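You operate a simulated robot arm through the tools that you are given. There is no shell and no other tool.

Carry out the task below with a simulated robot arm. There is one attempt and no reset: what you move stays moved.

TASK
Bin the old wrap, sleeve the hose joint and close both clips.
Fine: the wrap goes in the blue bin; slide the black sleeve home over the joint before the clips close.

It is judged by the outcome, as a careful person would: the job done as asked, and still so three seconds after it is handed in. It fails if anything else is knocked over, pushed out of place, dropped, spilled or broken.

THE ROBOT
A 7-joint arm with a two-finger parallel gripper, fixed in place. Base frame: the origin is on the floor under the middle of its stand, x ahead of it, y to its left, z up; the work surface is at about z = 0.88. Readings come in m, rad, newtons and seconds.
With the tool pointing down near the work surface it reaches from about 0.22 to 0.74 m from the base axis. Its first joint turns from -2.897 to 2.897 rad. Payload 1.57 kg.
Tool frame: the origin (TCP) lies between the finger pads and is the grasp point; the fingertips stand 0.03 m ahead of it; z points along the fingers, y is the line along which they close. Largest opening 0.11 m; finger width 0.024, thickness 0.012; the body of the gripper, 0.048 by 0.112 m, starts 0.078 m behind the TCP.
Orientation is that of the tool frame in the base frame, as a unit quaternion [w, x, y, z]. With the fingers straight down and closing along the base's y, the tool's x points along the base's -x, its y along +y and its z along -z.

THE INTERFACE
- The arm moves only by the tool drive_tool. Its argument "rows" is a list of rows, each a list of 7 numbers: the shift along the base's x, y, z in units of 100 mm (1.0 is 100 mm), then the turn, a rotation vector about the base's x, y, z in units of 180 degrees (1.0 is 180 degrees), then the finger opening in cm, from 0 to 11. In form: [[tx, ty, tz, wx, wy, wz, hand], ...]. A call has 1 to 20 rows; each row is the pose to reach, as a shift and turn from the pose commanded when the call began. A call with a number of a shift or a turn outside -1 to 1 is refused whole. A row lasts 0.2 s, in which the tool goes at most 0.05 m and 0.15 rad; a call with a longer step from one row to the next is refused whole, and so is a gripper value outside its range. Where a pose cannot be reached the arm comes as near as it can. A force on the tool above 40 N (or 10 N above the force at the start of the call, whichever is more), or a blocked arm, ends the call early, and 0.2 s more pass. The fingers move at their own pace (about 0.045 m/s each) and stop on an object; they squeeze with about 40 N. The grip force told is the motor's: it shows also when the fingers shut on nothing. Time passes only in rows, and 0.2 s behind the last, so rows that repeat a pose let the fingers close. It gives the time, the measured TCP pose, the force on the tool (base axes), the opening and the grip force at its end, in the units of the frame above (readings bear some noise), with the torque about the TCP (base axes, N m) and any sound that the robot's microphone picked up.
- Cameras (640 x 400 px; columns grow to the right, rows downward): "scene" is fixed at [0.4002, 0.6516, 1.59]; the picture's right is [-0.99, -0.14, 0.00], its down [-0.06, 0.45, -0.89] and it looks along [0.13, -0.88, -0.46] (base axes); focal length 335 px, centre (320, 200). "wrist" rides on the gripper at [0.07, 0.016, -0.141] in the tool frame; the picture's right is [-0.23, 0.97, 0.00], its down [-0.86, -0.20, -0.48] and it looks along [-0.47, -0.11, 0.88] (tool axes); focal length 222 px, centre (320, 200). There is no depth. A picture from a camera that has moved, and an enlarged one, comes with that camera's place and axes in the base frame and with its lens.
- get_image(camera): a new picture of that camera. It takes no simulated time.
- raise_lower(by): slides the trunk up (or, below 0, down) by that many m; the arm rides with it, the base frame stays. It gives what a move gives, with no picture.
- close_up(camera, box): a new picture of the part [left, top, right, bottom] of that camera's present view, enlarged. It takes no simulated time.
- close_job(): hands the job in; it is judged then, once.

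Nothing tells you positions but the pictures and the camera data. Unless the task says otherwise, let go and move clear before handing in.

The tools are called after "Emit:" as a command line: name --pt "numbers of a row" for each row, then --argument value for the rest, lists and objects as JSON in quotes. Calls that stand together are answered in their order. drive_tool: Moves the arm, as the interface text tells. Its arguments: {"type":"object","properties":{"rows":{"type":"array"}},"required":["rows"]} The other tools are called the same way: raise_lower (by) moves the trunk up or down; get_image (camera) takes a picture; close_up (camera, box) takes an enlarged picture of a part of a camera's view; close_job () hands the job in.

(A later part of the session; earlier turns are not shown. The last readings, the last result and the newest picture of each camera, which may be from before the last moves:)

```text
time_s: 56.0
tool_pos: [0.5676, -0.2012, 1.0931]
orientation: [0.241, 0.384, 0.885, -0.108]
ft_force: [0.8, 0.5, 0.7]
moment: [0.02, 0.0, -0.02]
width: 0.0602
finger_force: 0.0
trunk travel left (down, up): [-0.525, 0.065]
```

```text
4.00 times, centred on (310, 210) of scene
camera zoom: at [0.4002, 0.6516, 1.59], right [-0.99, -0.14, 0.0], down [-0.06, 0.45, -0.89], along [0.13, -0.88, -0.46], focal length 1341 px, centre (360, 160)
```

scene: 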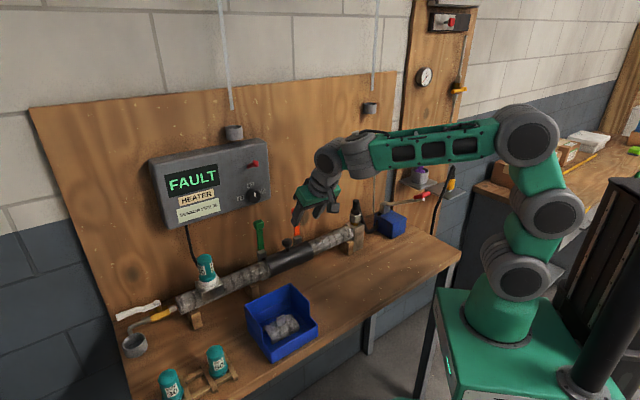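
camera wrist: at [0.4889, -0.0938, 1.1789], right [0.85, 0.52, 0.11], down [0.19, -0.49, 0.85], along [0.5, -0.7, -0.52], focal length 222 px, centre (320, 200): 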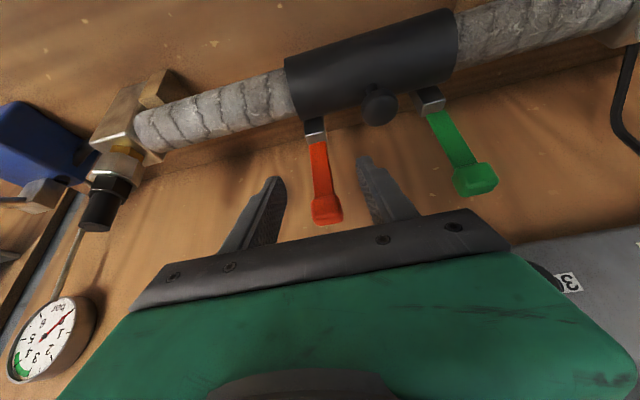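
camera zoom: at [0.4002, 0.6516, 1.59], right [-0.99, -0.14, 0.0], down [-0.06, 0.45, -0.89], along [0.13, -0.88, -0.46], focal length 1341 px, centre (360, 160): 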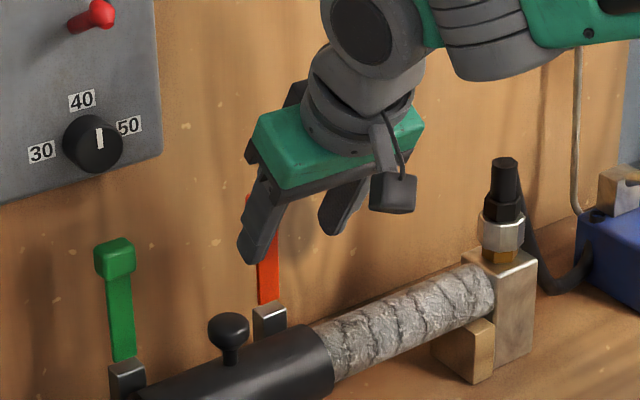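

The red knob lies between the fingers, in line to about 2 mm. I'll move in and close on it.

Emit:
drive_tool --pt "0.07 -0.075 0 0 0 0 6" --pt "0.14 -0.15 0 0 0 0 6" --pt "0.21 -0.225 0 0 0 0 6" --pt "0.287 -0.306 0 0 0 0 6" --pt "0.287 -0.306 0 0 0 0 6"

Emit:
get_image --camera "wrist"

Emit:
close_up --camera "scene" --box '[250, 160, 370, 260]'

```text
time_s: 57.2
tool_pos: [0.5969, -0.2327, 1.0915]
orientation: [0.24, 0.385, 0.885, -0.108]
ft_force: [0.3, 0.6, 0.3]
moment: [0.02, 0.02, 0.02]
width: 0.0601
finger_force: 0.0
trunk travel left (down, up): [-0.525, 0.065]
```

```text
taken
camera wrist: at [0.5171, -0.124, 1.1789], right [0.85, 0.52, 0.11], down [0.19, -0.49, 0.85], along [0.5, -0.7, -0.52], focal length 222 px, centre (320, 200)
```

wrist: 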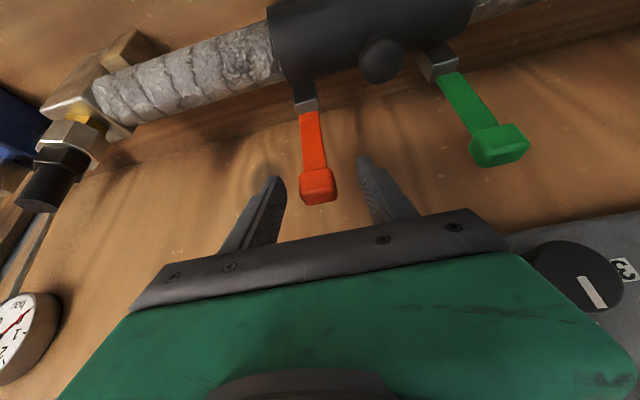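

```text
4.00 times, centred on (310, 210) of scene
camera zoom: at [0.4002, 0.6516, 1.59], right [-0.99, -0.14, 0.0], down [-0.06, 0.45, -0.89], along [0.13, -0.88, -0.46], focal length 1341 px, centre (360, 160)
```

zoom: 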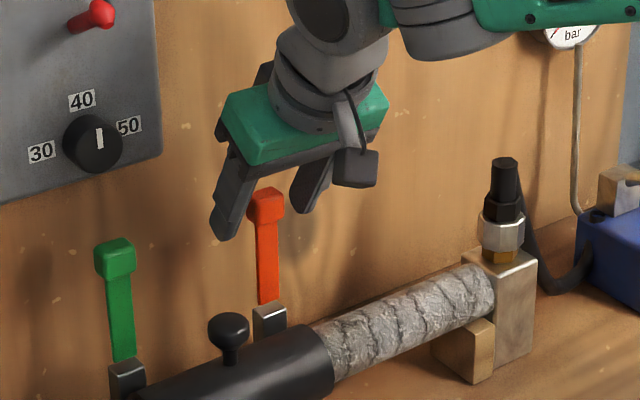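

Emit:
drive_tool --pt "0 0 0 0 0 0 4.5" --pt "0 0 0 0 0 0 3.5" --pt "0 0 0 0 0 0 2.5" --pt "0 0 0 0 0 0 2" --pt "0 0 0 0 0 0 2" --pt "0 0 0 0 0 0 2"

Emit:
close_up --camera "wrist" --box '[220, 80, 420, 220]'

Emit:
close_up --camera "scene" --box '[260, 180, 340, 250]'

```text
time_s: 58.6
tool_pos: [0.5947, -0.2325, 1.0928]
orientation: [0.242, 0.385, 0.884, -0.108]
ft_force: [-9.7, -11.2, 0.2]
moment: [-0.04, -0.14, 0.41]
width: 0.0277
finger_force: 38.5
trunk travel left (down, up): [-0.525, 0.065]
```

```text
2.86 times, centred on (320, 150) of wrist
camera zoom: at [0.5158, -0.1253, 1.179], right [0.85, 0.52, 0.11], down [0.19, -0.49, 0.85], along [0.5, -0.7, -0.52], focal length 635 px, centre (320, 343)
```

zoom: 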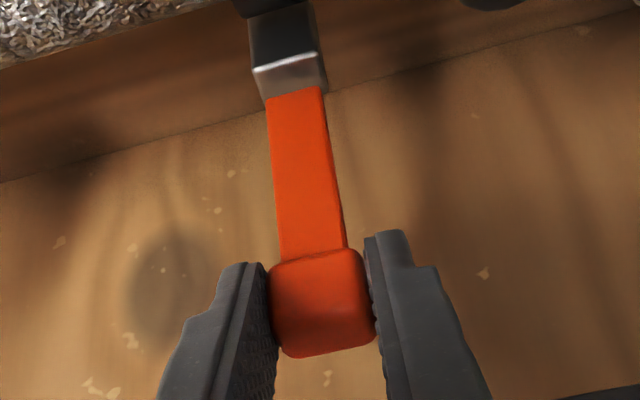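

```text
5.71 times, centred on (300, 215) of scene
camera zoom: at [0.4002, 0.6516, 1.59], right [-0.99, -0.14, 0.0], down [-0.06, 0.45, -0.89], along [0.13, -0.88, -0.46], focal length 1916 px, centre (434, 114)
```

zoom: 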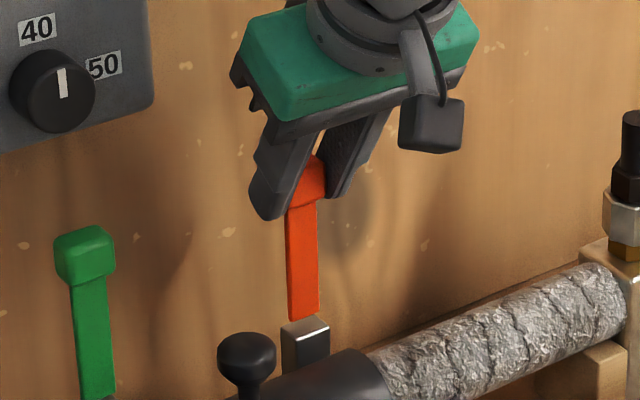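

The red knob is gripped at 27.7 mm with a slight sideways load. I'll relieve that and swing the lever forward along its hinge arc in small steps.

Emit:
drive_tool --pt "-0.008 -0.007 0 0 0 0 2" --pt "-0.015 -0.014 0 0 0 0 2" --pt "-0.015 -0.014 0 0 0 0 2"

Emit:
drive_tool --pt "-0.055 0.058 -0.004 0 0 0 2" --pt "-0.11 0.117 -0.014 0 0 0 2" --pt "-0.11 0.117 -0.014 0 0 0 2"

Emit:
close_up --camera "wrist" --box '[220, 80, 420, 220]'

Emit:
close_up --camera "scene" --box '[260, 180, 340, 250]'

```text
time_s: 59.4
tool_pos: [0.5953, -0.2338, 1.0916]
orientation: [0.241, 0.382, 0.885, -0.108]
ft_force: [-6.5, -6.0, -3.0]
moment: [0.11, -0.22, 0.65]
width: 0.028
finger_force: 38.2
trunk travel left (down, up): [-0.525, 0.065]
```

```text
time_s: 60.2
tool_pos: [0.5845, -0.2235, 1.0914]
orientation: [0.243, 0.384, 0.884, -0.108]
ft_force: [4.5, -14.0, 0.9]
moment: [-0.72, -1.2, 0.55]
width: 0.0277
finger_force: 38.6
trunk travel left (down, up): [-0.525, 0.065]
```

```text
2.86 times, centred on (320, 150) of wrist
camera zoom: at [0.5054, -0.1152, 1.1786], right [0.85, 0.52, 0.11], down [0.19, -0.49, 0.85], along [0.5, -0.7, -0.52], focal length 635 px, centre (320, 343)
```

zoom: 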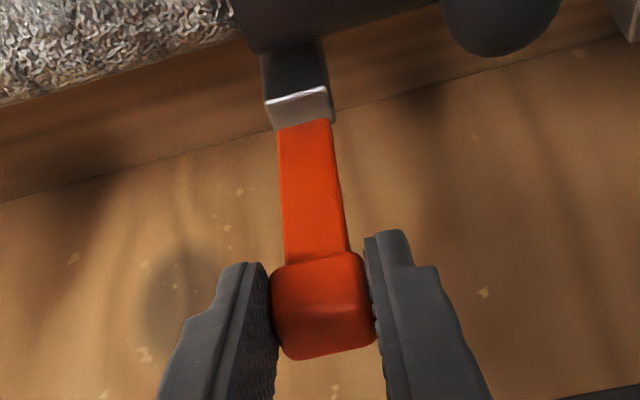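

```text
5.71 times, centred on (300, 215) of scene
camera zoom: at [0.4002, 0.6516, 1.59], right [-0.99, -0.14, 0.0], down [-0.06, 0.45, -0.89], along [0.13, -0.88, -0.46], focal length 1916 px, centre (434, 114)
```

zoom: 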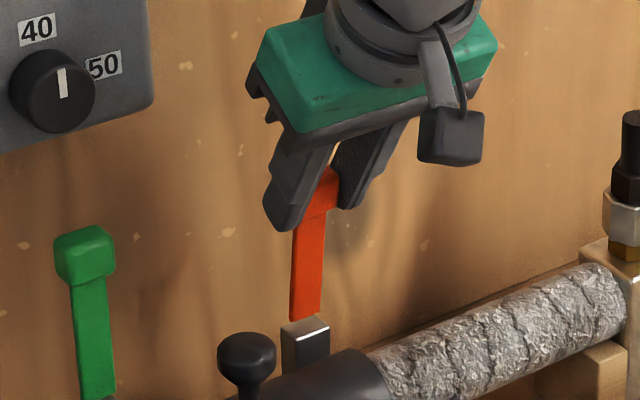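

The lever is swinging forward with modest resistance of about 13 N. I'll continue along the arc.

Emit:
drive_tool --pt "-0.053 0.057 -0.017 0 0 0 2" --pt "-0.106 0.113 -0.041 0 0 0 2" --pt "-0.157 0.167 -0.072 0 0 0 2" --pt "-0.205 0.219 -0.109 0 0 0 2" --pt "-0.205 0.219 -0.109 0 0 0 2"

Emit:
close_up --camera "wrist" --box '[220, 80, 420, 220]'

Emit:
close_up --camera "scene" --box '[260, 180, 340, 250]'

```text
time_s: 61.4
tool_pos: [0.5619, -0.2006, 1.0808]
orientation: [0.241, 0.384, 0.885, -0.107]
ft_force: [-3.0, -11.5, 13.2]
moment: [-0.56, -1.16, 0.41]
width: 0.0275
finger_force: 37.7
trunk travel left (down, up): [-0.525, 0.065]
```

```text
2.86 times, centred on (320, 150) of wrist
camera zoom: at [0.4833, -0.0931, 1.1674], right [0.85, 0.52, 0.11], down [0.19, -0.49, 0.85], along [0.5, -0.7, -0.52], focal length 635 px, centre (320, 343)
```

zoom: 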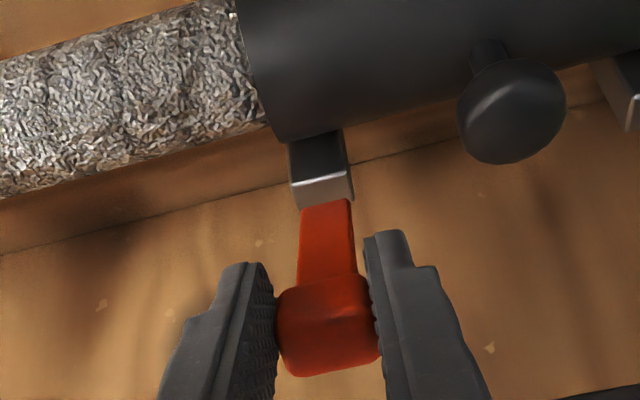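

```text
5.71 times, centred on (300, 215) of scene
camera zoom: at [0.4002, 0.6516, 1.59], right [-0.99, -0.14, 0.0], down [-0.06, 0.45, -0.89], along [0.13, -0.88, -0.46], focal length 1916 px, centre (434, 114)
```

zoom: 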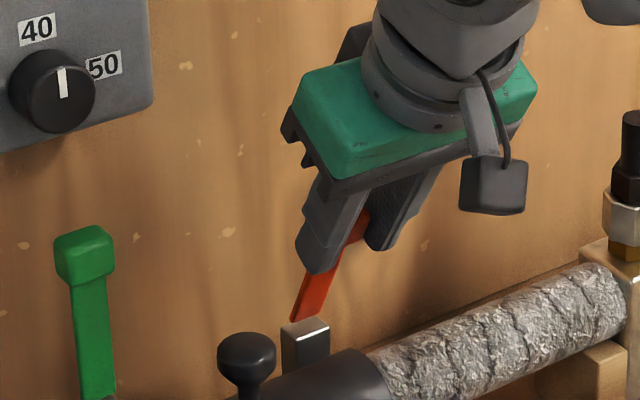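

Emit:
drive_tool --pt "-0.047 0.05 -0.038 0 0 0 2" --pt "-0.09 0.096 -0.085 0 0 0 2" --pt "-0.133 0.142 -0.138 0 0 0 2" --pt "-0.17 0.181 -0.197 0 0 0 2" --pt "-0.205 0.218 -0.26 0 0 0 2" --pt "-0.236 0.251 -0.327 0 0 0 2" --pt "-0.236 0.251 -0.327 0 0 0 2"

Emit:
close_up --camera "wrist" --box '[220, 80, 420, 220]'

Emit:
close_up --camera "scene" --box '[260, 190, 350, 270]'

```text
time_s: 63.0
tool_pos: [0.5385, -0.1768, 1.0469]
orientation: [0.241, 0.385, 0.885, -0.108]
ft_force: [-9.3, -13.2, 11.3]
moment: [-0.42, -1.12, 0.3]
width: 0.0273
finger_force: 38.2
trunk travel left (down, up): [-0.525, 0.065]
```

```text
2.86 times, centred on (320, 150) of wrist
camera zoom: at [0.4592, -0.0687, 1.1343], right [0.85, 0.52, 0.11], down [0.19, -0.49, 0.85], along [0.5, -0.7, -0.52], focal length 635 px, centre (320, 343)
```

zoom: 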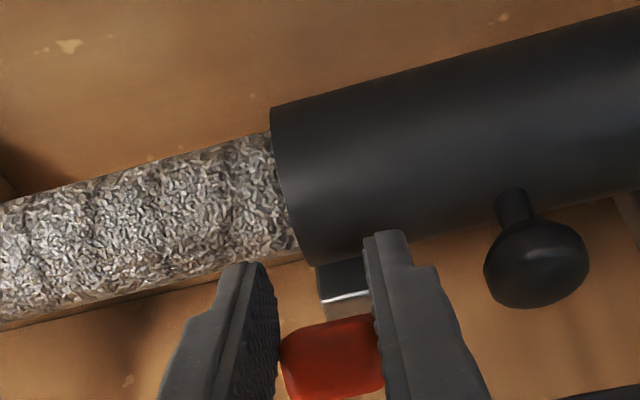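

```text
5.00 times, centred on (305, 230) of scene
camera zoom: at [0.4002, 0.6516, 1.59], right [-0.99, -0.14, 0.0], down [-0.06, 0.45, -0.89], along [0.13, -0.88, -0.46], focal length 1676 px, centre (395, 50)
```

zoom: 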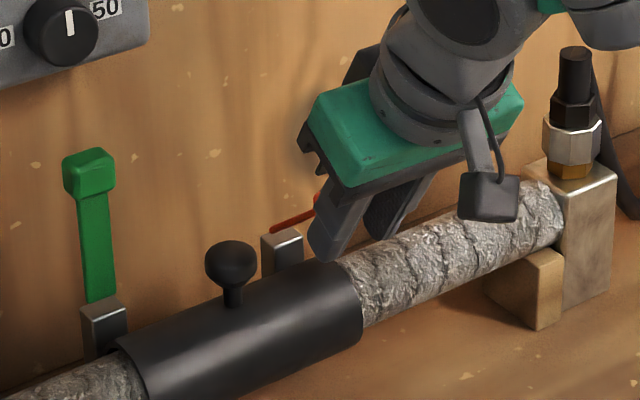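

Emit:
drive_tool --pt "-0.008 -0.007 0 0 0 0 2" --pt "-0.015 -0.014 0 0 0 0 2" --pt "-0.015 -0.014 0 0 0 0 2"

Emit:
drive_tool --pt "-0.025 0.027 -0.071 0 0 0 2" --pt "-0.047 0.05 -0.145 0 0 0 2" --pt "-0.047 0.05 -0.145 0 0 0 2"

Emit:
close_up --camera "wrist" --box '[220, 80, 420, 220]'

Emit:
close_up --camera "scene" --box '[260, 190, 350, 270]'

```text
time_s: 63.8
tool_pos: [0.5377, -0.1772, 1.0474]
orientation: [0.241, 0.383, 0.885, -0.107]
ft_force: [-4.1, -8.8, 4.1]
moment: [-0.02, -0.84, 0.52]
width: 0.0274
finger_force: 37.8
trunk travel left (down, up): [-0.525, 0.065]
```

```text
time_s: 64.6
tool_pos: [0.533, -0.1712, 1.0335]
orientation: [0.242, 0.384, 0.884, -0.109]
ft_force: [-3.6, -8.3, 10.4]
moment: [-0.62, -1.11, 0.31]
width: 0.027
finger_force: 37.2
trunk travel left (down, up): [-0.525, 0.065]
```

```text
2.86 times, centred on (320, 150) of wrist
camera zoom: at [0.4534, -0.0635, 1.1205], right [0.85, 0.52, 0.11], down [0.19, -0.49, 0.85], along [0.5, -0.7, -0.52], focal length 635 px, centre (320, 343)
```

zoom: 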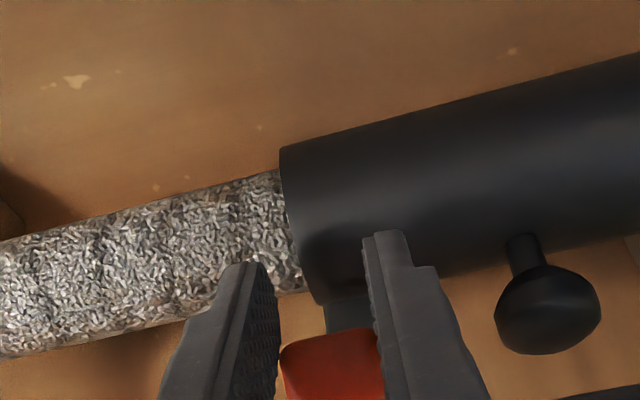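

```text
5.00 times, centred on (305, 230) of scene
camera zoom: at [0.4002, 0.6516, 1.59], right [-0.99, -0.14, 0.0], down [-0.06, 0.45, -0.89], along [0.13, -0.88, -0.46], focal length 1676 px, centre (395, 50)
```

zoom: 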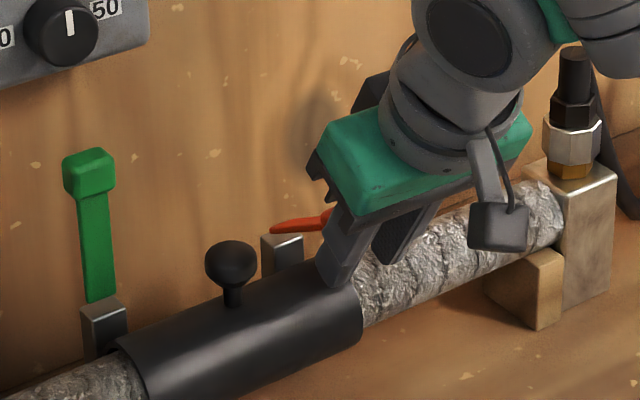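

Emit:
drive_tool --pt "-0.016 0.017 -0.077 0 0 0 2" --pt "-0.028 0.03 -0.155 0 0 0 2" --pt "-0.028 0.03 -0.155 0 0 0 2"

Emit:
close_up --camera "scene" --box '[260, 190, 350, 270]'

Emit:
get_image --camera "wrist"

```text
time_s: 65.4
tool_pos: [0.5288, -0.1674, 1.0196]
orientation: [0.241, 0.384, 0.885, -0.108]
ft_force: [-12.4, -3.9, 12.4]
moment: [-0.66, -0.94, 0.16]
width: 0.027
finger_force: 37.5
trunk travel left (down, up): [-0.525, 0.065]
```

```text
5.00 times, centred on (305, 230) of scene
camera zoom: at [0.4002, 0.6516, 1.59], right [-0.99, -0.14, 0.0], down [-0.06, 0.45, -0.89], along [0.13, -0.88, -0.46], focal length 1676 px, centre (395, 50)
```

zoom: 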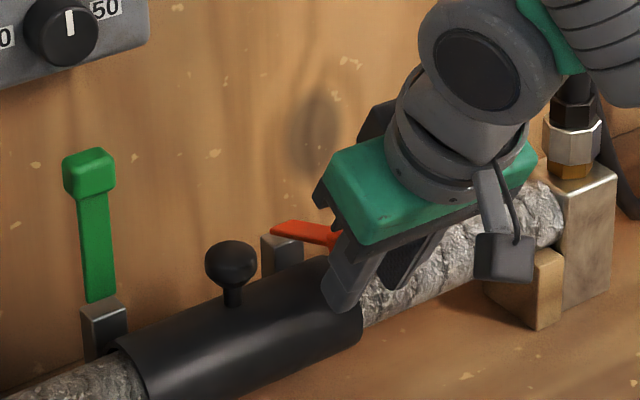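

```text
taken
camera wrist: at [0.4496, -0.0597, 1.105], right [0.85, 0.52, 0.11], down [0.19, -0.49, 0.85], along [0.5, -0.7, -0.52], focal length 222 px, centre (320, 200)
```

wrist: 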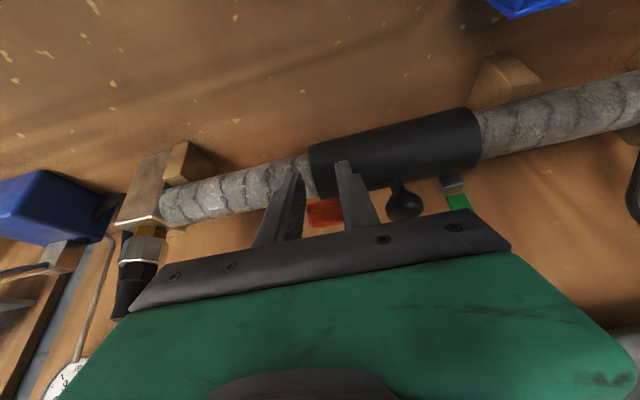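

Emit:
drive_tool --pt "-0.012 0.004 -0.05 0 0 0 2" --pt "-0.016 0.006 -0.1 0 0 0 2" --pt "-0.018 0.005 -0.14 0 0 0 2" --pt "-0.018 0.005 -0.14 0 0 0 2"

Emit:
close_up --camera "scene" --box '[260, 190, 350, 270]'

Emit:
close_up --camera "wrist" --box '[240, 120, 440, 260]'

```text
time_s: 66.4
tool_pos: [0.5259, -0.1649, 1.0025]
orientation: [0.241, 0.384, 0.885, -0.108]
ft_force: [-12.1, 6.2, 9.7]
moment: [-0.47, -0.73, 0.04]
width: 0.0273
finger_force: 37.7
trunk travel left (down, up): [-0.525, 0.065]
```

```text
5.00 times, centred on (305, 230) of scene
camera zoom: at [0.4002, 0.6516, 1.59], right [-0.99, -0.14, 0.0], down [-0.06, 0.45, -0.89], along [0.13, -0.88, -0.46], focal length 1676 px, centre (395, 50)
```

zoom: 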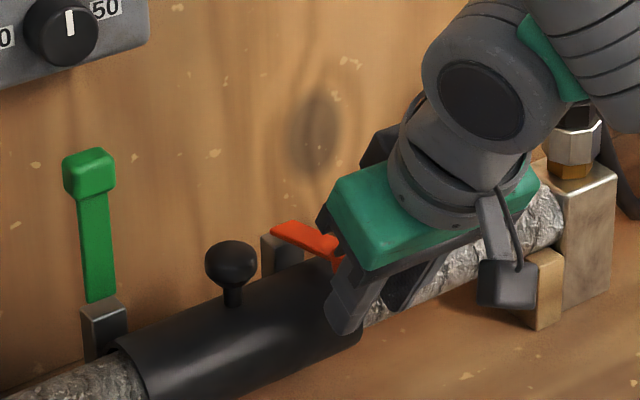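

```text
2.86 times, centred on (340, 190) of wrist
camera zoom: at [0.4476, -0.058, 1.0902], right [0.85, 0.52, 0.11], down [0.19, -0.49, 0.85], along [0.5, -0.7, -0.52], focal length 635 px, centre (263, 229)
```

zoom: 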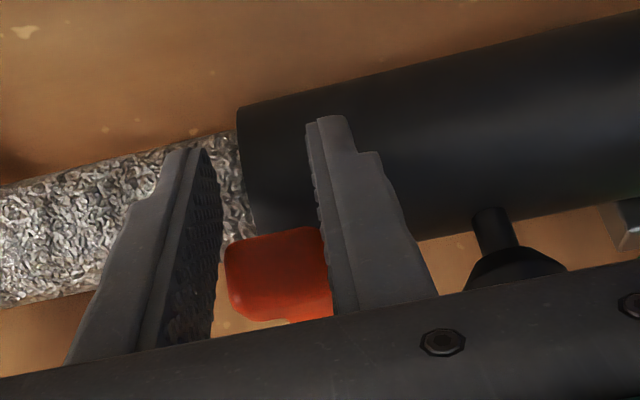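

The red lever is nearly horizontal over the sleeve. I'll keep pressing down in small steps until it seats.

Emit:
drive_tool --pt "0.0 0 -0.03 0 0 0 2" --pt "0.0 0 -0.06 0 0 0 2" --pt "0.0 0 -0.06 0 0 0 2"

Emit:
drive_tool --pt "0.005 -0.005 -0.03 0 0 0 2" --pt "0.01 -0.01 -0.06 0 0 0 2" --pt "0.01 -0.01 -0.06 0 0 0 2"

Emit:
close_up --camera "scene" --box '[260, 190, 350, 270]'

```text
time_s: 67.2
tool_pos: [0.5263, -0.1672, 0.9982]
orientation: [0.242, 0.383, 0.885, -0.108]
ft_force: [-14.8, 10.9, 10.5]
moment: [-0.67, -0.87, 0.04]
width: 0.0273
finger_force: 37.6
trunk travel left (down, up): [-0.525, 0.065]
```

```text
time_s: 68.0
tool_pos: [0.528, -0.1662, 0.9921]
orientation: [0.242, 0.383, 0.885, -0.109]
ft_force: [-17.3, 18.0, 8.5]
moment: [-0.55, -0.72, 0.15]
width: 0.0273
finger_force: 37.4
trunk travel left (down, up): [-0.525, 0.065]
```

```text
5.00 times, centred on (305, 230) of scene
camera zoom: at [0.4002, 0.6516, 1.59], right [-0.99, -0.14, 0.0], down [-0.06, 0.45, -0.89], along [0.13, -0.88, -0.46], focal length 1676 px, centre (395, 50)
```

zoom: 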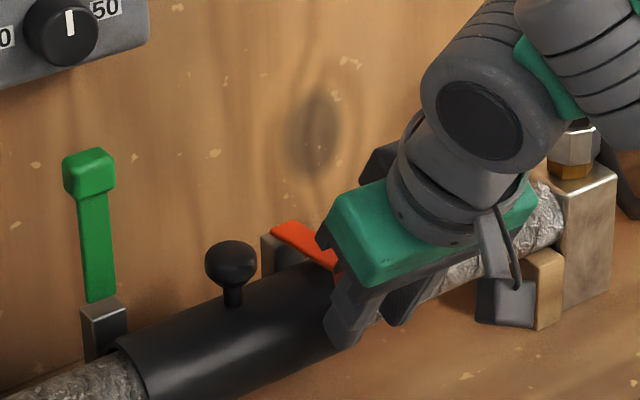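

Emit:
drive_tool --pt "-0.01 0.011 0.0 0 0 0 2" --pt "-0.021 0.022 -0.02 0 0 0 2" --pt "-0.021 0.022 -0.04 0 0 0 2" --pt "-0.021 0.022 -0.04 0 0 0 2"

Emit:
drive_tool --pt "0.0 0.0 -0.03 0 0 0 2" --pt "0.0 0.0 -0.06 0 0 0 2" --pt "0.0 0.0 -0.06 0 0 0 2"

Emit:
close_up --camera "scene" --box '[260, 190, 350, 270]'

Emit:
close_up --camera "wrist" --box '[240, 120, 440, 260]'

```text
time_s: 69.0
tool_pos: [0.5276, -0.166, 0.9903]
orientation: [0.244, 0.385, 0.884, -0.109]
ft_force: [-3.6, 4.7, 10.2]
moment: [-0.77, -0.92, 0.18]
width: 0.0277
finger_force: 38.2
trunk travel left (down, up): [-0.525, 0.065]
```

```text
time_s: 69.8
tool_pos: [0.5285, -0.1679, 0.9814]
orientation: [0.242, 0.384, 0.884, -0.108]
ft_force: [-0.1, -0.1, 10.8]
moment: [-0.7, -0.92, 0.12]
width: 0.0268
finger_force: 37.5
trunk travel left (down, up): [-0.525, 0.065]
```

```text
5.00 times, centred on (305, 230) of scene
camera zoom: at [0.4002, 0.6516, 1.59], right [-0.99, -0.14, 0.0], down [-0.06, 0.45, -0.89], along [0.13, -0.88, -0.46], focal length 1676 px, centre (395, 50)
```

zoom: 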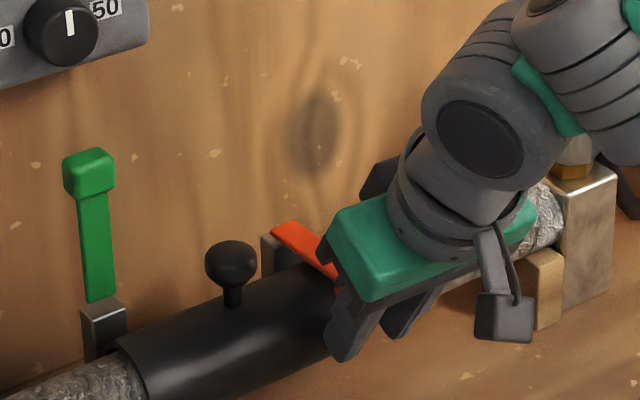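

```text
2.86 times, centred on (340, 190) of wrist
camera zoom: at [0.4484, -0.0586, 1.0689], right [0.85, 0.52, 0.11], down [0.19, -0.49, 0.85], along [0.5, -0.7, -0.52], focal length 635 px, centre (263, 229)
```

zoom: 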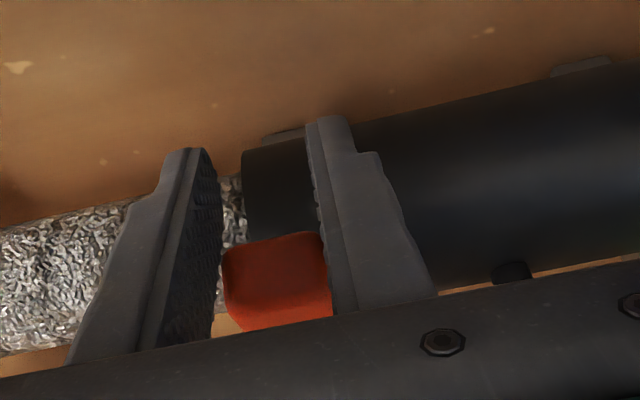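

Emit:
drive_tool --pt "0.003 -0.003 -0.02 0 0 0 2" --pt "0.006 -0.006 -0.04 0 0 0 2" --pt "0.006 -0.006 -0.04 0 0 0 2"

Emit:
close_up --camera "wrist" --box '[240, 120, 440, 260]'

Emit:
close_up --camera "scene" --box '[280, 210, 340, 270]'

```text
time_s: 70.6
tool_pos: [0.5273, -0.1661, 0.9794]
orientation: [0.242, 0.384, 0.884, -0.108]
ft_force: [-4.9, 3.3, 22.0]
moment: [-0.63, -0.82, 0.11]
width: 0.0269
finger_force: 37.8
trunk travel left (down, up): [-0.525, 0.065]
```

```text
2.86 times, centred on (340, 190) of wrist
camera zoom: at [0.4482, -0.0586, 1.0659], right [0.85, 0.52, 0.11], down [0.19, -0.49, 0.85], along [0.5, -0.7, -0.51], focal length 635 px, centre (263, 229)
```

zoom: 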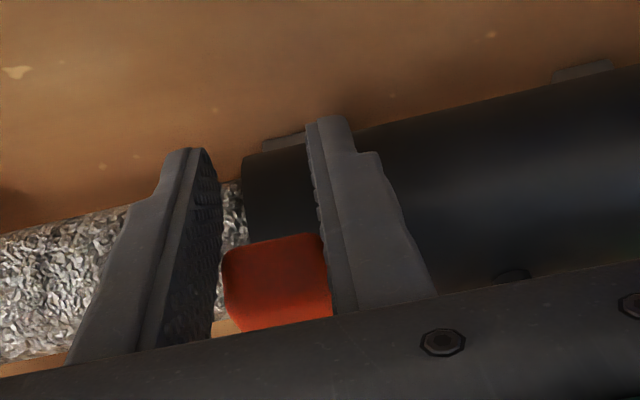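

```text
6.67 times, centred on (310, 240) of scene
camera zoom: at [0.4002, 0.6516, 1.59], right [-0.99, -0.14, 0.0], down [-0.06, 0.45, -0.89], along [0.13, -0.88, -0.46], focal length 2235 px, centre (387, -67)
```

zoom: 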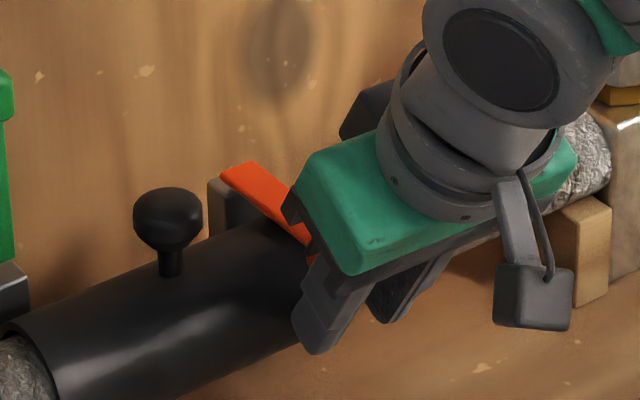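

Emit:
drive_tool --pt "0.0 0.0 -0.02 0 0 0 2" --pt "0.0 0.0 -0.04 0 0 0 2" --pt "0.0 0.0 -0.04 0 0 0 2"

Emit:
close_up --camera "wrist" --box '[240, 120, 440, 260]'

```text
time_s: 71.4
tool_pos: [0.5278, -0.1673, 0.9754]
orientation: [0.243, 0.384, 0.884, -0.108]
ft_force: [-0.5, 2.0, 32.0]
moment: [-0.13, -0.29, 0.09]
width: 0.0273
finger_force: 37.4
trunk travel left (down, up): [-0.525, 0.065]
```

```text
2.86 times, centred on (340, 190) of wrist
camera zoom: at [0.4484, -0.0588, 1.0621], right [0.85, 0.52, 0.11], down [0.19, -0.49, 0.85], along [0.5, -0.7, -0.51], focal length 635 px, centre (263, 229)
```

zoom: 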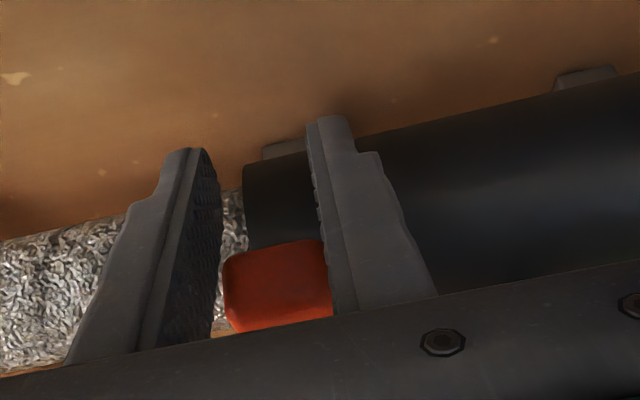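

Resistance has risen to 32 N, so the red lever seems to be at its stop. I'll release, back away and see where it rests.

Emit:
drive_tool --pt "0 0 0.02 0 0 0 3" --pt "0 0 0.02 0 0 0 4" --pt "0 0 0.02 0 0 0 4.5" --pt "0 0 0.02 0 0 0 4.5" --pt "-0.05 0.054 0.12 0 0 0 4.5" --pt "-0.105 0.112 0.25 0 0 0 4.5" --pt "-0.2 0.22 0.45 0 0 0 4.5" --pt "-0.28 0.3 0.65 0 0 0 4.5" --pt "-0.34 0.36 0.85 0 0 0 4.5" --pt "-0.34 0.36 1.0 0 0 0 4.5" --pt "-0.34 0.36 1.0 0 0 0 4.5"

Emit:
get_image --camera "wrist"

Emit:
get_image --camera "scene"

Emit:
close_up --camera "scene" --box '[250, 200, 350, 280]'

```text
time_s: 73.8
tool_pos: [0.4951, -0.1309, 1.0733]
orientation: [0.241, 0.384, 0.885, -0.108]
ft_force: [-0.7, -0.1, -0.3]
moment: [0.05, 0.02, 0.01]
width: 0.0447
finger_force: 0.1
trunk travel left (down, up): [-0.525, 0.065]
```

```text
taken
camera wrist: at [0.4155, -0.0231, 1.16], right [0.85, 0.52, 0.11], down [0.19, -0.49, 0.85], along [0.5, -0.7, -0.52], focal length 222 px, centre (320, 200)
```

wrist: 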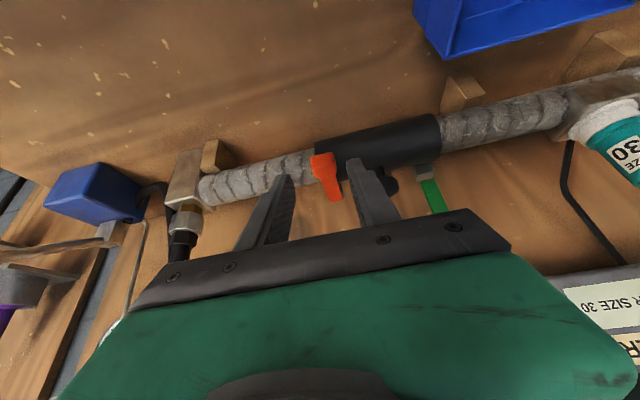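

```text
taken
```

scene: 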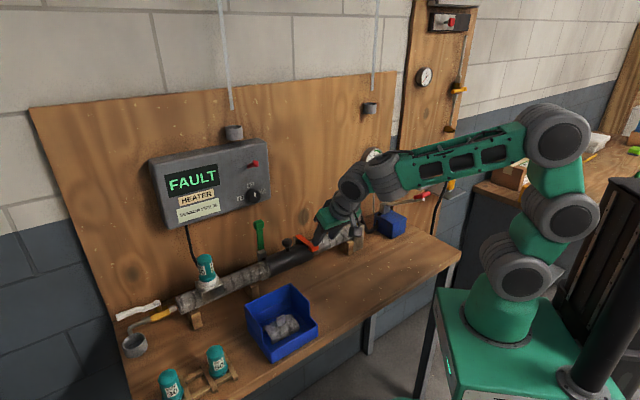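

```text
5.00 times, centred on (300, 240) of scene
camera zoom: at [0.4002, 0.6516, 1.59], right [-0.99, -0.14, 0.0], down [-0.06, 0.45, -0.89], along [0.13, -0.88, -0.46], focal length 1676 px, centre (420, 0)
```

zoom: 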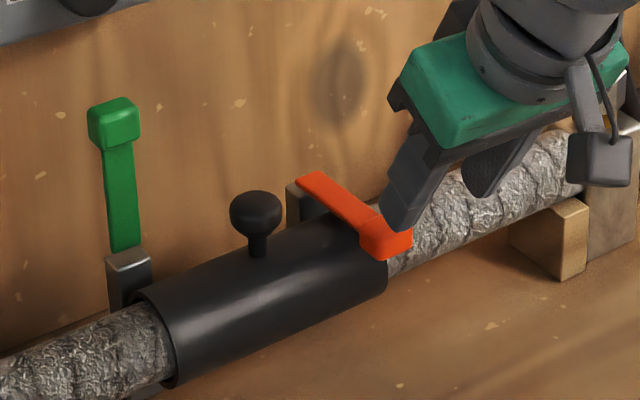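

The red lever stays down over the sleeve. I'll take a closer look to judge whether it's fully seated.

Emit:
close_up --camera "wrist" --box '[280, 110, 460, 230]'

Emit:
close_up --camera "scene" --box '[295, 225, 345, 265]'

```text
3.33 times, centred on (370, 170) of wrist
camera zoom: at [0.4155, -0.0231, 1.16], right [0.85, 0.52, 0.11], down [0.19, -0.49, 0.85], along [0.5, -0.7, -0.52], focal length 740 px, centre (153, 300)
```

zoom: 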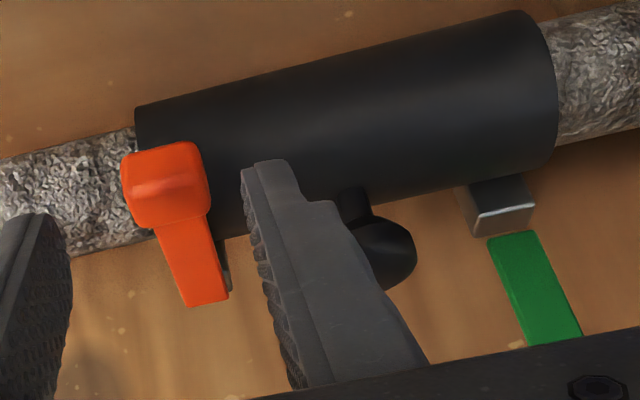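

```text
10.00 times, centred on (320, 245) of scene
camera zoom: at [0.4002, 0.6516, 1.59], right [-0.99, -0.14, 0.0], down [-0.06, 0.45, -0.89], along [0.13, -0.88, -0.46], focal length 3352 px, centre (320, -250)
```

zoom: 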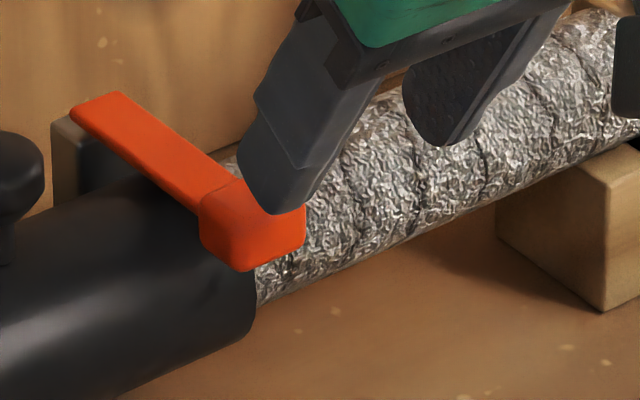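

Comparing views, the red lever sprang back about 10° after release, so it hasn't latched. I'll press it down from above with closed fingertips on its knob, starting with positioning above it at less tilt.

Emit:
drive_tool --pt "0.0 0.0 0.05 0.02 0.019 0 3" --pt "0.05 -0.05 0.05 0.04 0.038 0 1.5" --pt "0.15 -0.14 0.02 0.0608 0.057 0 0" --pt "0.28 -0.27 -0.05 0.0608 0.057 0 0" --pt "0.403 -0.385 -0.1 0.0608 0.057 0 0" --pt "0.403 -0.385 -0.1 0.0608 0.057 0 0"

Emit:
get_image --camera "wrist"

Emit:
close_up --camera "scene" --box '[260, 190, 350, 270]'

```text
time_s: 75.2
tool_pos: [0.5345, -0.171, 1.0626]
orientation: [0.123, 0.394, 0.909, -0.057]
ft_force: [0.2, 0.1, -0.4]
moment: [-0.01, -0.01, 0.0]
width: 0.0
finger_force: 20.8
trunk travel left (down, up): [-0.525, 0.065]
```

```text
taken
camera wrist: at [0.474, -0.0823, 1.1813], right [0.86, 0.51, 0.05], down [0.33, -0.64, 0.69], along [0.38, -0.58, -0.72], focal length 222 px, centre (320, 200)
```

wrist: 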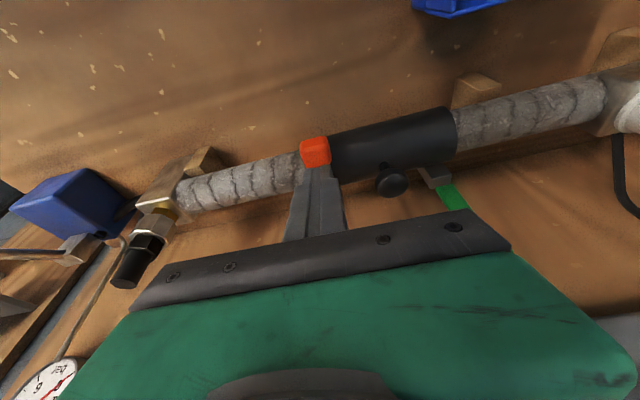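

```text
5.00 times, centred on (305, 230) of scene
camera zoom: at [0.4002, 0.6516, 1.59], right [-0.99, -0.14, 0.0], down [-0.06, 0.45, -0.89], along [0.13, -0.88, -0.46], focal length 1676 px, centre (395, 50)
```

zoom: 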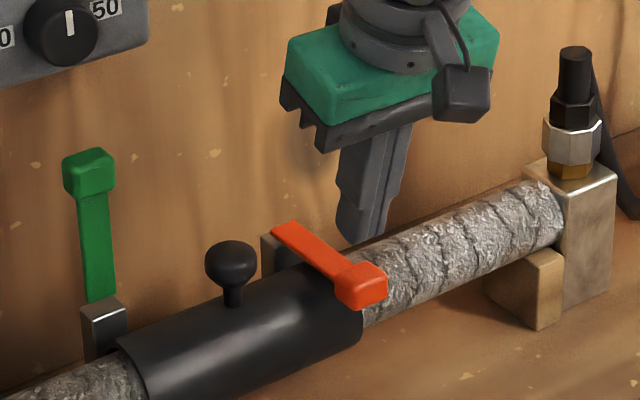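

The fingertips are directly above the red knob. I'll lower to contact and press in small steps.

Emit:
drive_tool --pt "0 0 -0.08 0 0 0 0" --pt "0 0 -0.16 0 0 0 0" --pt "0 0 -0.24 0 0 0 0" --pt "0 0 -0.28 0 0 0 0" --pt "0 0 -0.28 0 0 0 0"

Emit:
drive_tool --pt "0 0 -0.03 0 0 0 0" --pt "0 0 -0.06 0 0 0 0" --pt "0 0 -0.06 0 0 0 0"

Emit:
drive_tool --pt "0 0 -0.03 0 0 0 0" --pt "0 0 -0.06 0 0 0 0" --pt "0 0 -0.06 0 0 0 0"

Emit:
close_up --camera "scene" --box '[260, 190, 350, 270]'

```text
time_s: 76.4
tool_pos: [0.5354, -0.1708, 1.0362]
orientation: [0.125, 0.395, 0.909, -0.057]
ft_force: [-0.5, -0.4, 8.1]
moment: [0.02, -0.02, -0.06]
width: 0.0
finger_force: 21.4
trunk travel left (down, up): [-0.525, 0.065]
```

```text
time_s: 77.2
tool_pos: [0.5357, -0.1702, 1.0336]
orientation: [0.128, 0.394, 0.908, -0.057]
ft_force: [-2.0, -0.3, 35.3]
moment: [0.13, 0.1, -0.07]
width: 0.0001
finger_force: 21.6
trunk travel left (down, up): [-0.525, 0.065]
```

```text
time_s: 77.6
tool_pos: [0.5361, -0.1713, 1.0354]
orientation: [0.132, 0.395, 0.907, -0.056]
ft_force: [-8.1, 3.4, 24.5]
moment: [0.1, 0.32, -0.09]
width: 0.0001
finger_force: 21.0
trunk travel left (down, up): [-0.525, 0.065]
stopped in row 2: the force on the tool passed its limit at 48 N (the readings are from after the stop); the commanded pose is now the measured one
```

```text
5.00 times, centred on (305, 230) of scene
camera zoom: at [0.4002, 0.6516, 1.59], right [-0.99, -0.14, 0.0], down [-0.06, 0.45, -0.89], along [0.13, -0.88, -0.46], focal length 1676 px, centre (395, 50)
```

zoom: 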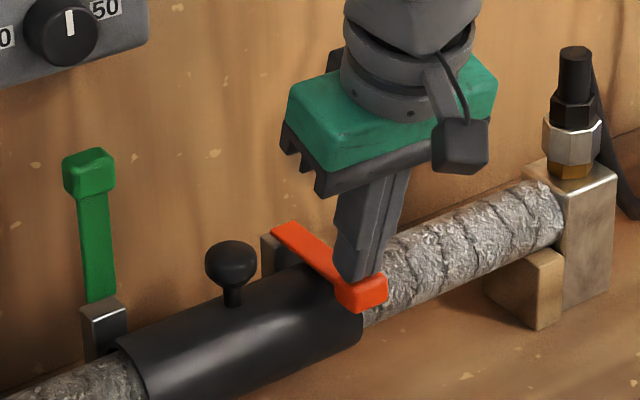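

Emit:
close_up --camera "wrist" --box '[240, 100, 440, 240]'

Emit:
close_up --camera "scene" --box '[295, 220, 345, 260]'

```text
2.86 times, centred on (340, 170) of wrist
camera zoom: at [0.474, -0.0816, 1.1517], right [0.86, 0.5, 0.07], down [0.32, -0.64, 0.7], along [0.4, -0.58, -0.71], focal length 635 px, centre (263, 286)
```

zoom: 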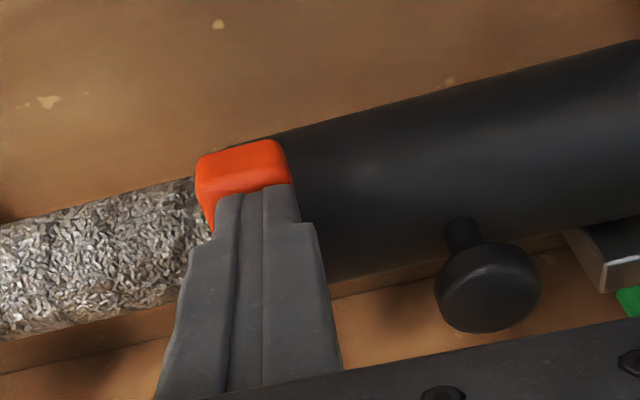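

```text
10.00 times, centred on (320, 240) of scene
camera zoom: at [0.4002, 0.6516, 1.59], right [-0.99, -0.14, 0.0], down [-0.06, 0.45, -0.89], along [0.13, -0.88, -0.46], focal length 3352 px, centre (320, -200)
```

zoom: 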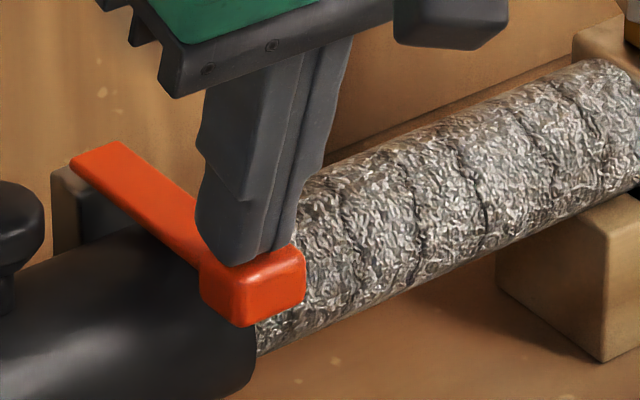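

Under up to 48 N the lever moved only about 2 mm. On a careful recheck, the apparent spring-back was the knob's edge, so the red clip is hard against its closed stop. I'll retreat, reopen, and go to the green lever with the 30° tilt.

Emit:
drive_tool --pt "0 0 0.15 0 0 0 0" --pt "0 0 0.4 0 0 0 1.5" --pt "-0.1 0.1 0.6 -0.02 -0.019 0 3" --pt "-0.2 0.21 0.8 -0.04 -0.038 0 4.5" --pt "-0.2 0.21 0.8 -0.057 -0.054 0 6" --pt "-0.2 0.21 0.8 -0.057 -0.054 0 6"

Emit:
drive_tool --pt "0.25 0.13 0 0 0 0 6" --pt "0.5 0.25 0 0 0 0 6" --pt "0.75 0.38 0 0 0 0 6" --pt "1.0 0.5 0 0 0 0 6" --pt "1.0 0.5 0 0 0 0 6"

Emit:
get_image --camera "wrist"

Emit:
get_image --camera "scene"

Emit:
close_up --camera "scene" --box '[260, 190, 350, 270]'

```text
time_s: 79.0
tool_pos: [0.5162, -0.1493, 1.111]
orientation: [0.24, 0.384, 0.885, -0.104]
ft_force: [-0.5, -0.7, -0.6]
moment: [-0.02, -0.01, 0.02]
width: 0.0599
finger_force: 0.0
trunk travel left (down, up): [-0.525, 0.065]
```

```text
time_s: 80.2
tool_pos: [0.6171, -0.0989, 1.111]
orientation: [0.239, 0.386, 0.885, -0.104]
ft_force: [0.7, -0.8, 0.6]
moment: [0.05, 0.0, 0.01]
width: 0.0597
finger_force: 0.0
trunk travel left (down, up): [-0.525, 0.065]
```

```text
taken
camera wrist: at [0.5381, 0.0071, 1.1986], right [0.85, 0.52, 0.11], down [0.19, -0.5, 0.84], along [0.5, -0.69, -0.52], focal length 222 px, centre (320, 200)
```

wrist: 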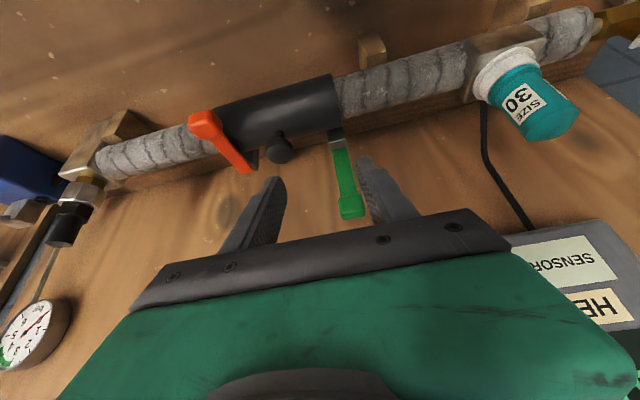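

```text
taken
```

scene: 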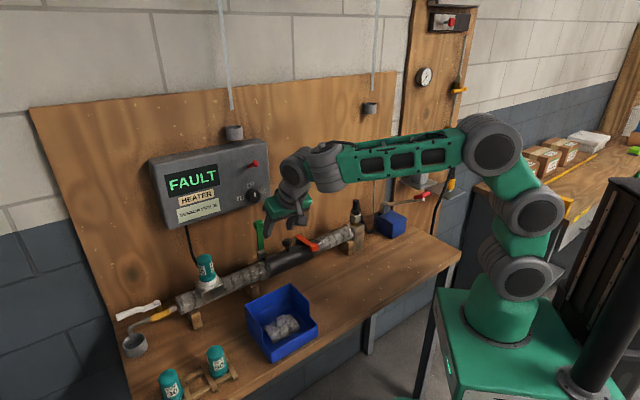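

```text
5.00 times, centred on (305, 230) of scene
camera zoom: at [0.4002, 0.6516, 1.59], right [-0.99, -0.14, 0.0], down [-0.06, 0.45, -0.89], along [0.13, -0.88, -0.46], focal length 1676 px, centre (395, 50)
```

zoom: 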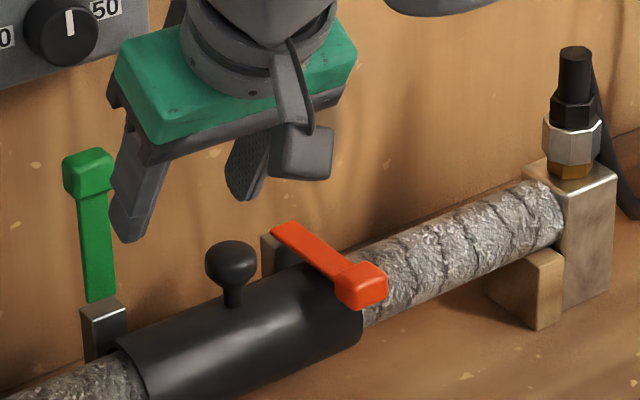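

Emit:
close_up --camera "wrist" --box '[170, 70, 370, 220]'

Emit:
close_up --camera "wrist" --box '[180, 90, 280, 190]'

```text
2.67 times, centred on (270, 145) of wrist
camera zoom: at [0.5381, 0.0071, 1.1986], right [0.85, 0.52, 0.11], down [0.19, -0.5, 0.84], along [0.5, -0.69, -0.52], focal length 592 px, centre (453, 347)
```

zoom: 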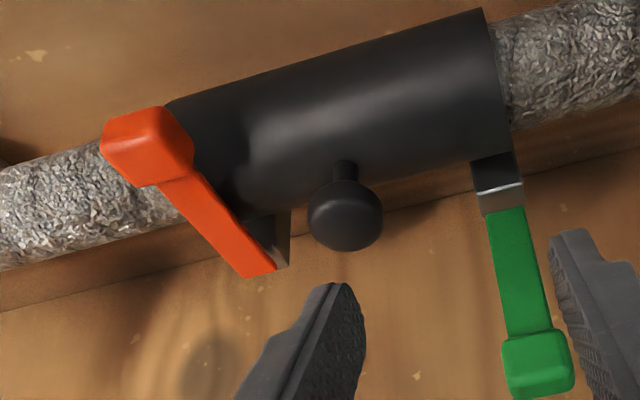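

```text
4.00 times, centred on (230, 140) of wrist
camera zoom: at [0.5381, 0.0071, 1.1986], right [0.85, 0.52, 0.11], down [0.19, -0.5, 0.84], along [0.5, -0.69, -0.52], focal length 888 px, centre (680, 440)
```

zoom: 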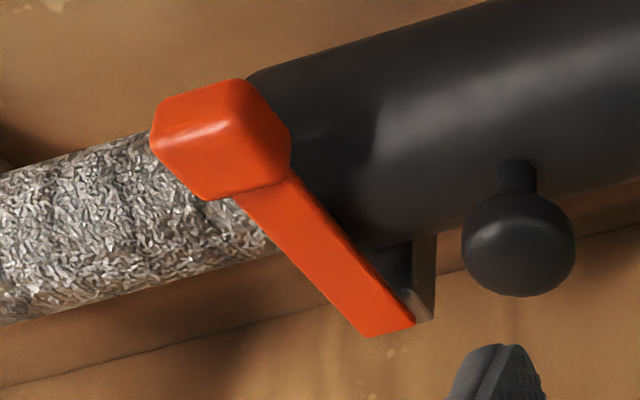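

The red lever lies properly across the sleeve. The green knob is at e 0.404, n -0.588, z 1.078, so I'll line up in front of it, below and clear of the control box dial.

Emit:
drive_tool --pt "0.15 -0.05 -0.06 0 0 0 6" --pt "0.3 -0.1 -0.12 0 0 0 6" --pt "0.432 -0.147 -0.185 0 0 0 6" --pt "0.432 -0.147 -0.185 0 0 0 6"

Emit:
get_image --camera "wrist"

Emit:
close_up --camera "scene" --box '[210, 160, 330, 260]'

```text
time_s: 81.2
tool_pos: [0.6606, -0.1159, 1.0918]
orientation: [0.24, 0.384, 0.886, -0.104]
ft_force: [0.1, 0.7, 0.2]
moment: [0.03, -0.06, -0.01]
width: 0.0599
finger_force: 0.1
trunk travel left (down, up): [-0.525, 0.065]
```

```text
taken
camera wrist: at [0.5812, -0.0077, 1.1803], right [0.85, 0.52, 0.11], down [0.19, -0.5, 0.84], along [0.5, -0.69, -0.52], focal length 222 px, centre (320, 200)
```

wrist: 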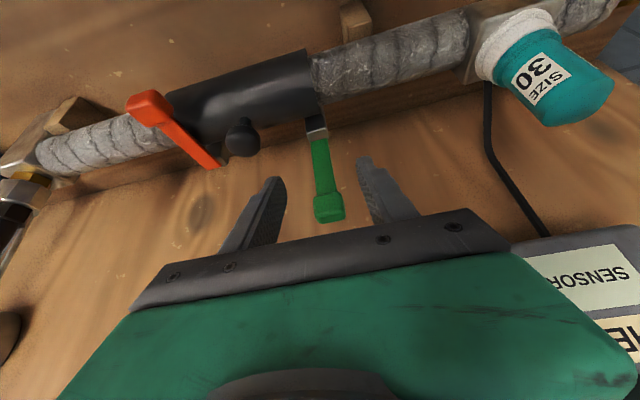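

```text
4.00 times, centred on (270, 210) of scene
camera zoom: at [0.4002, 0.6516, 1.59], right [-0.99, -0.14, 0.0], down [-0.06, 0.45, -0.89], along [0.13, -0.88, -0.46], focal length 1341 px, centre (520, 160)
```

zoom: 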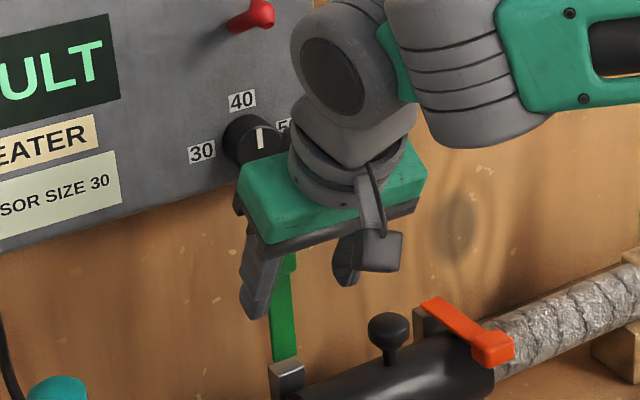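

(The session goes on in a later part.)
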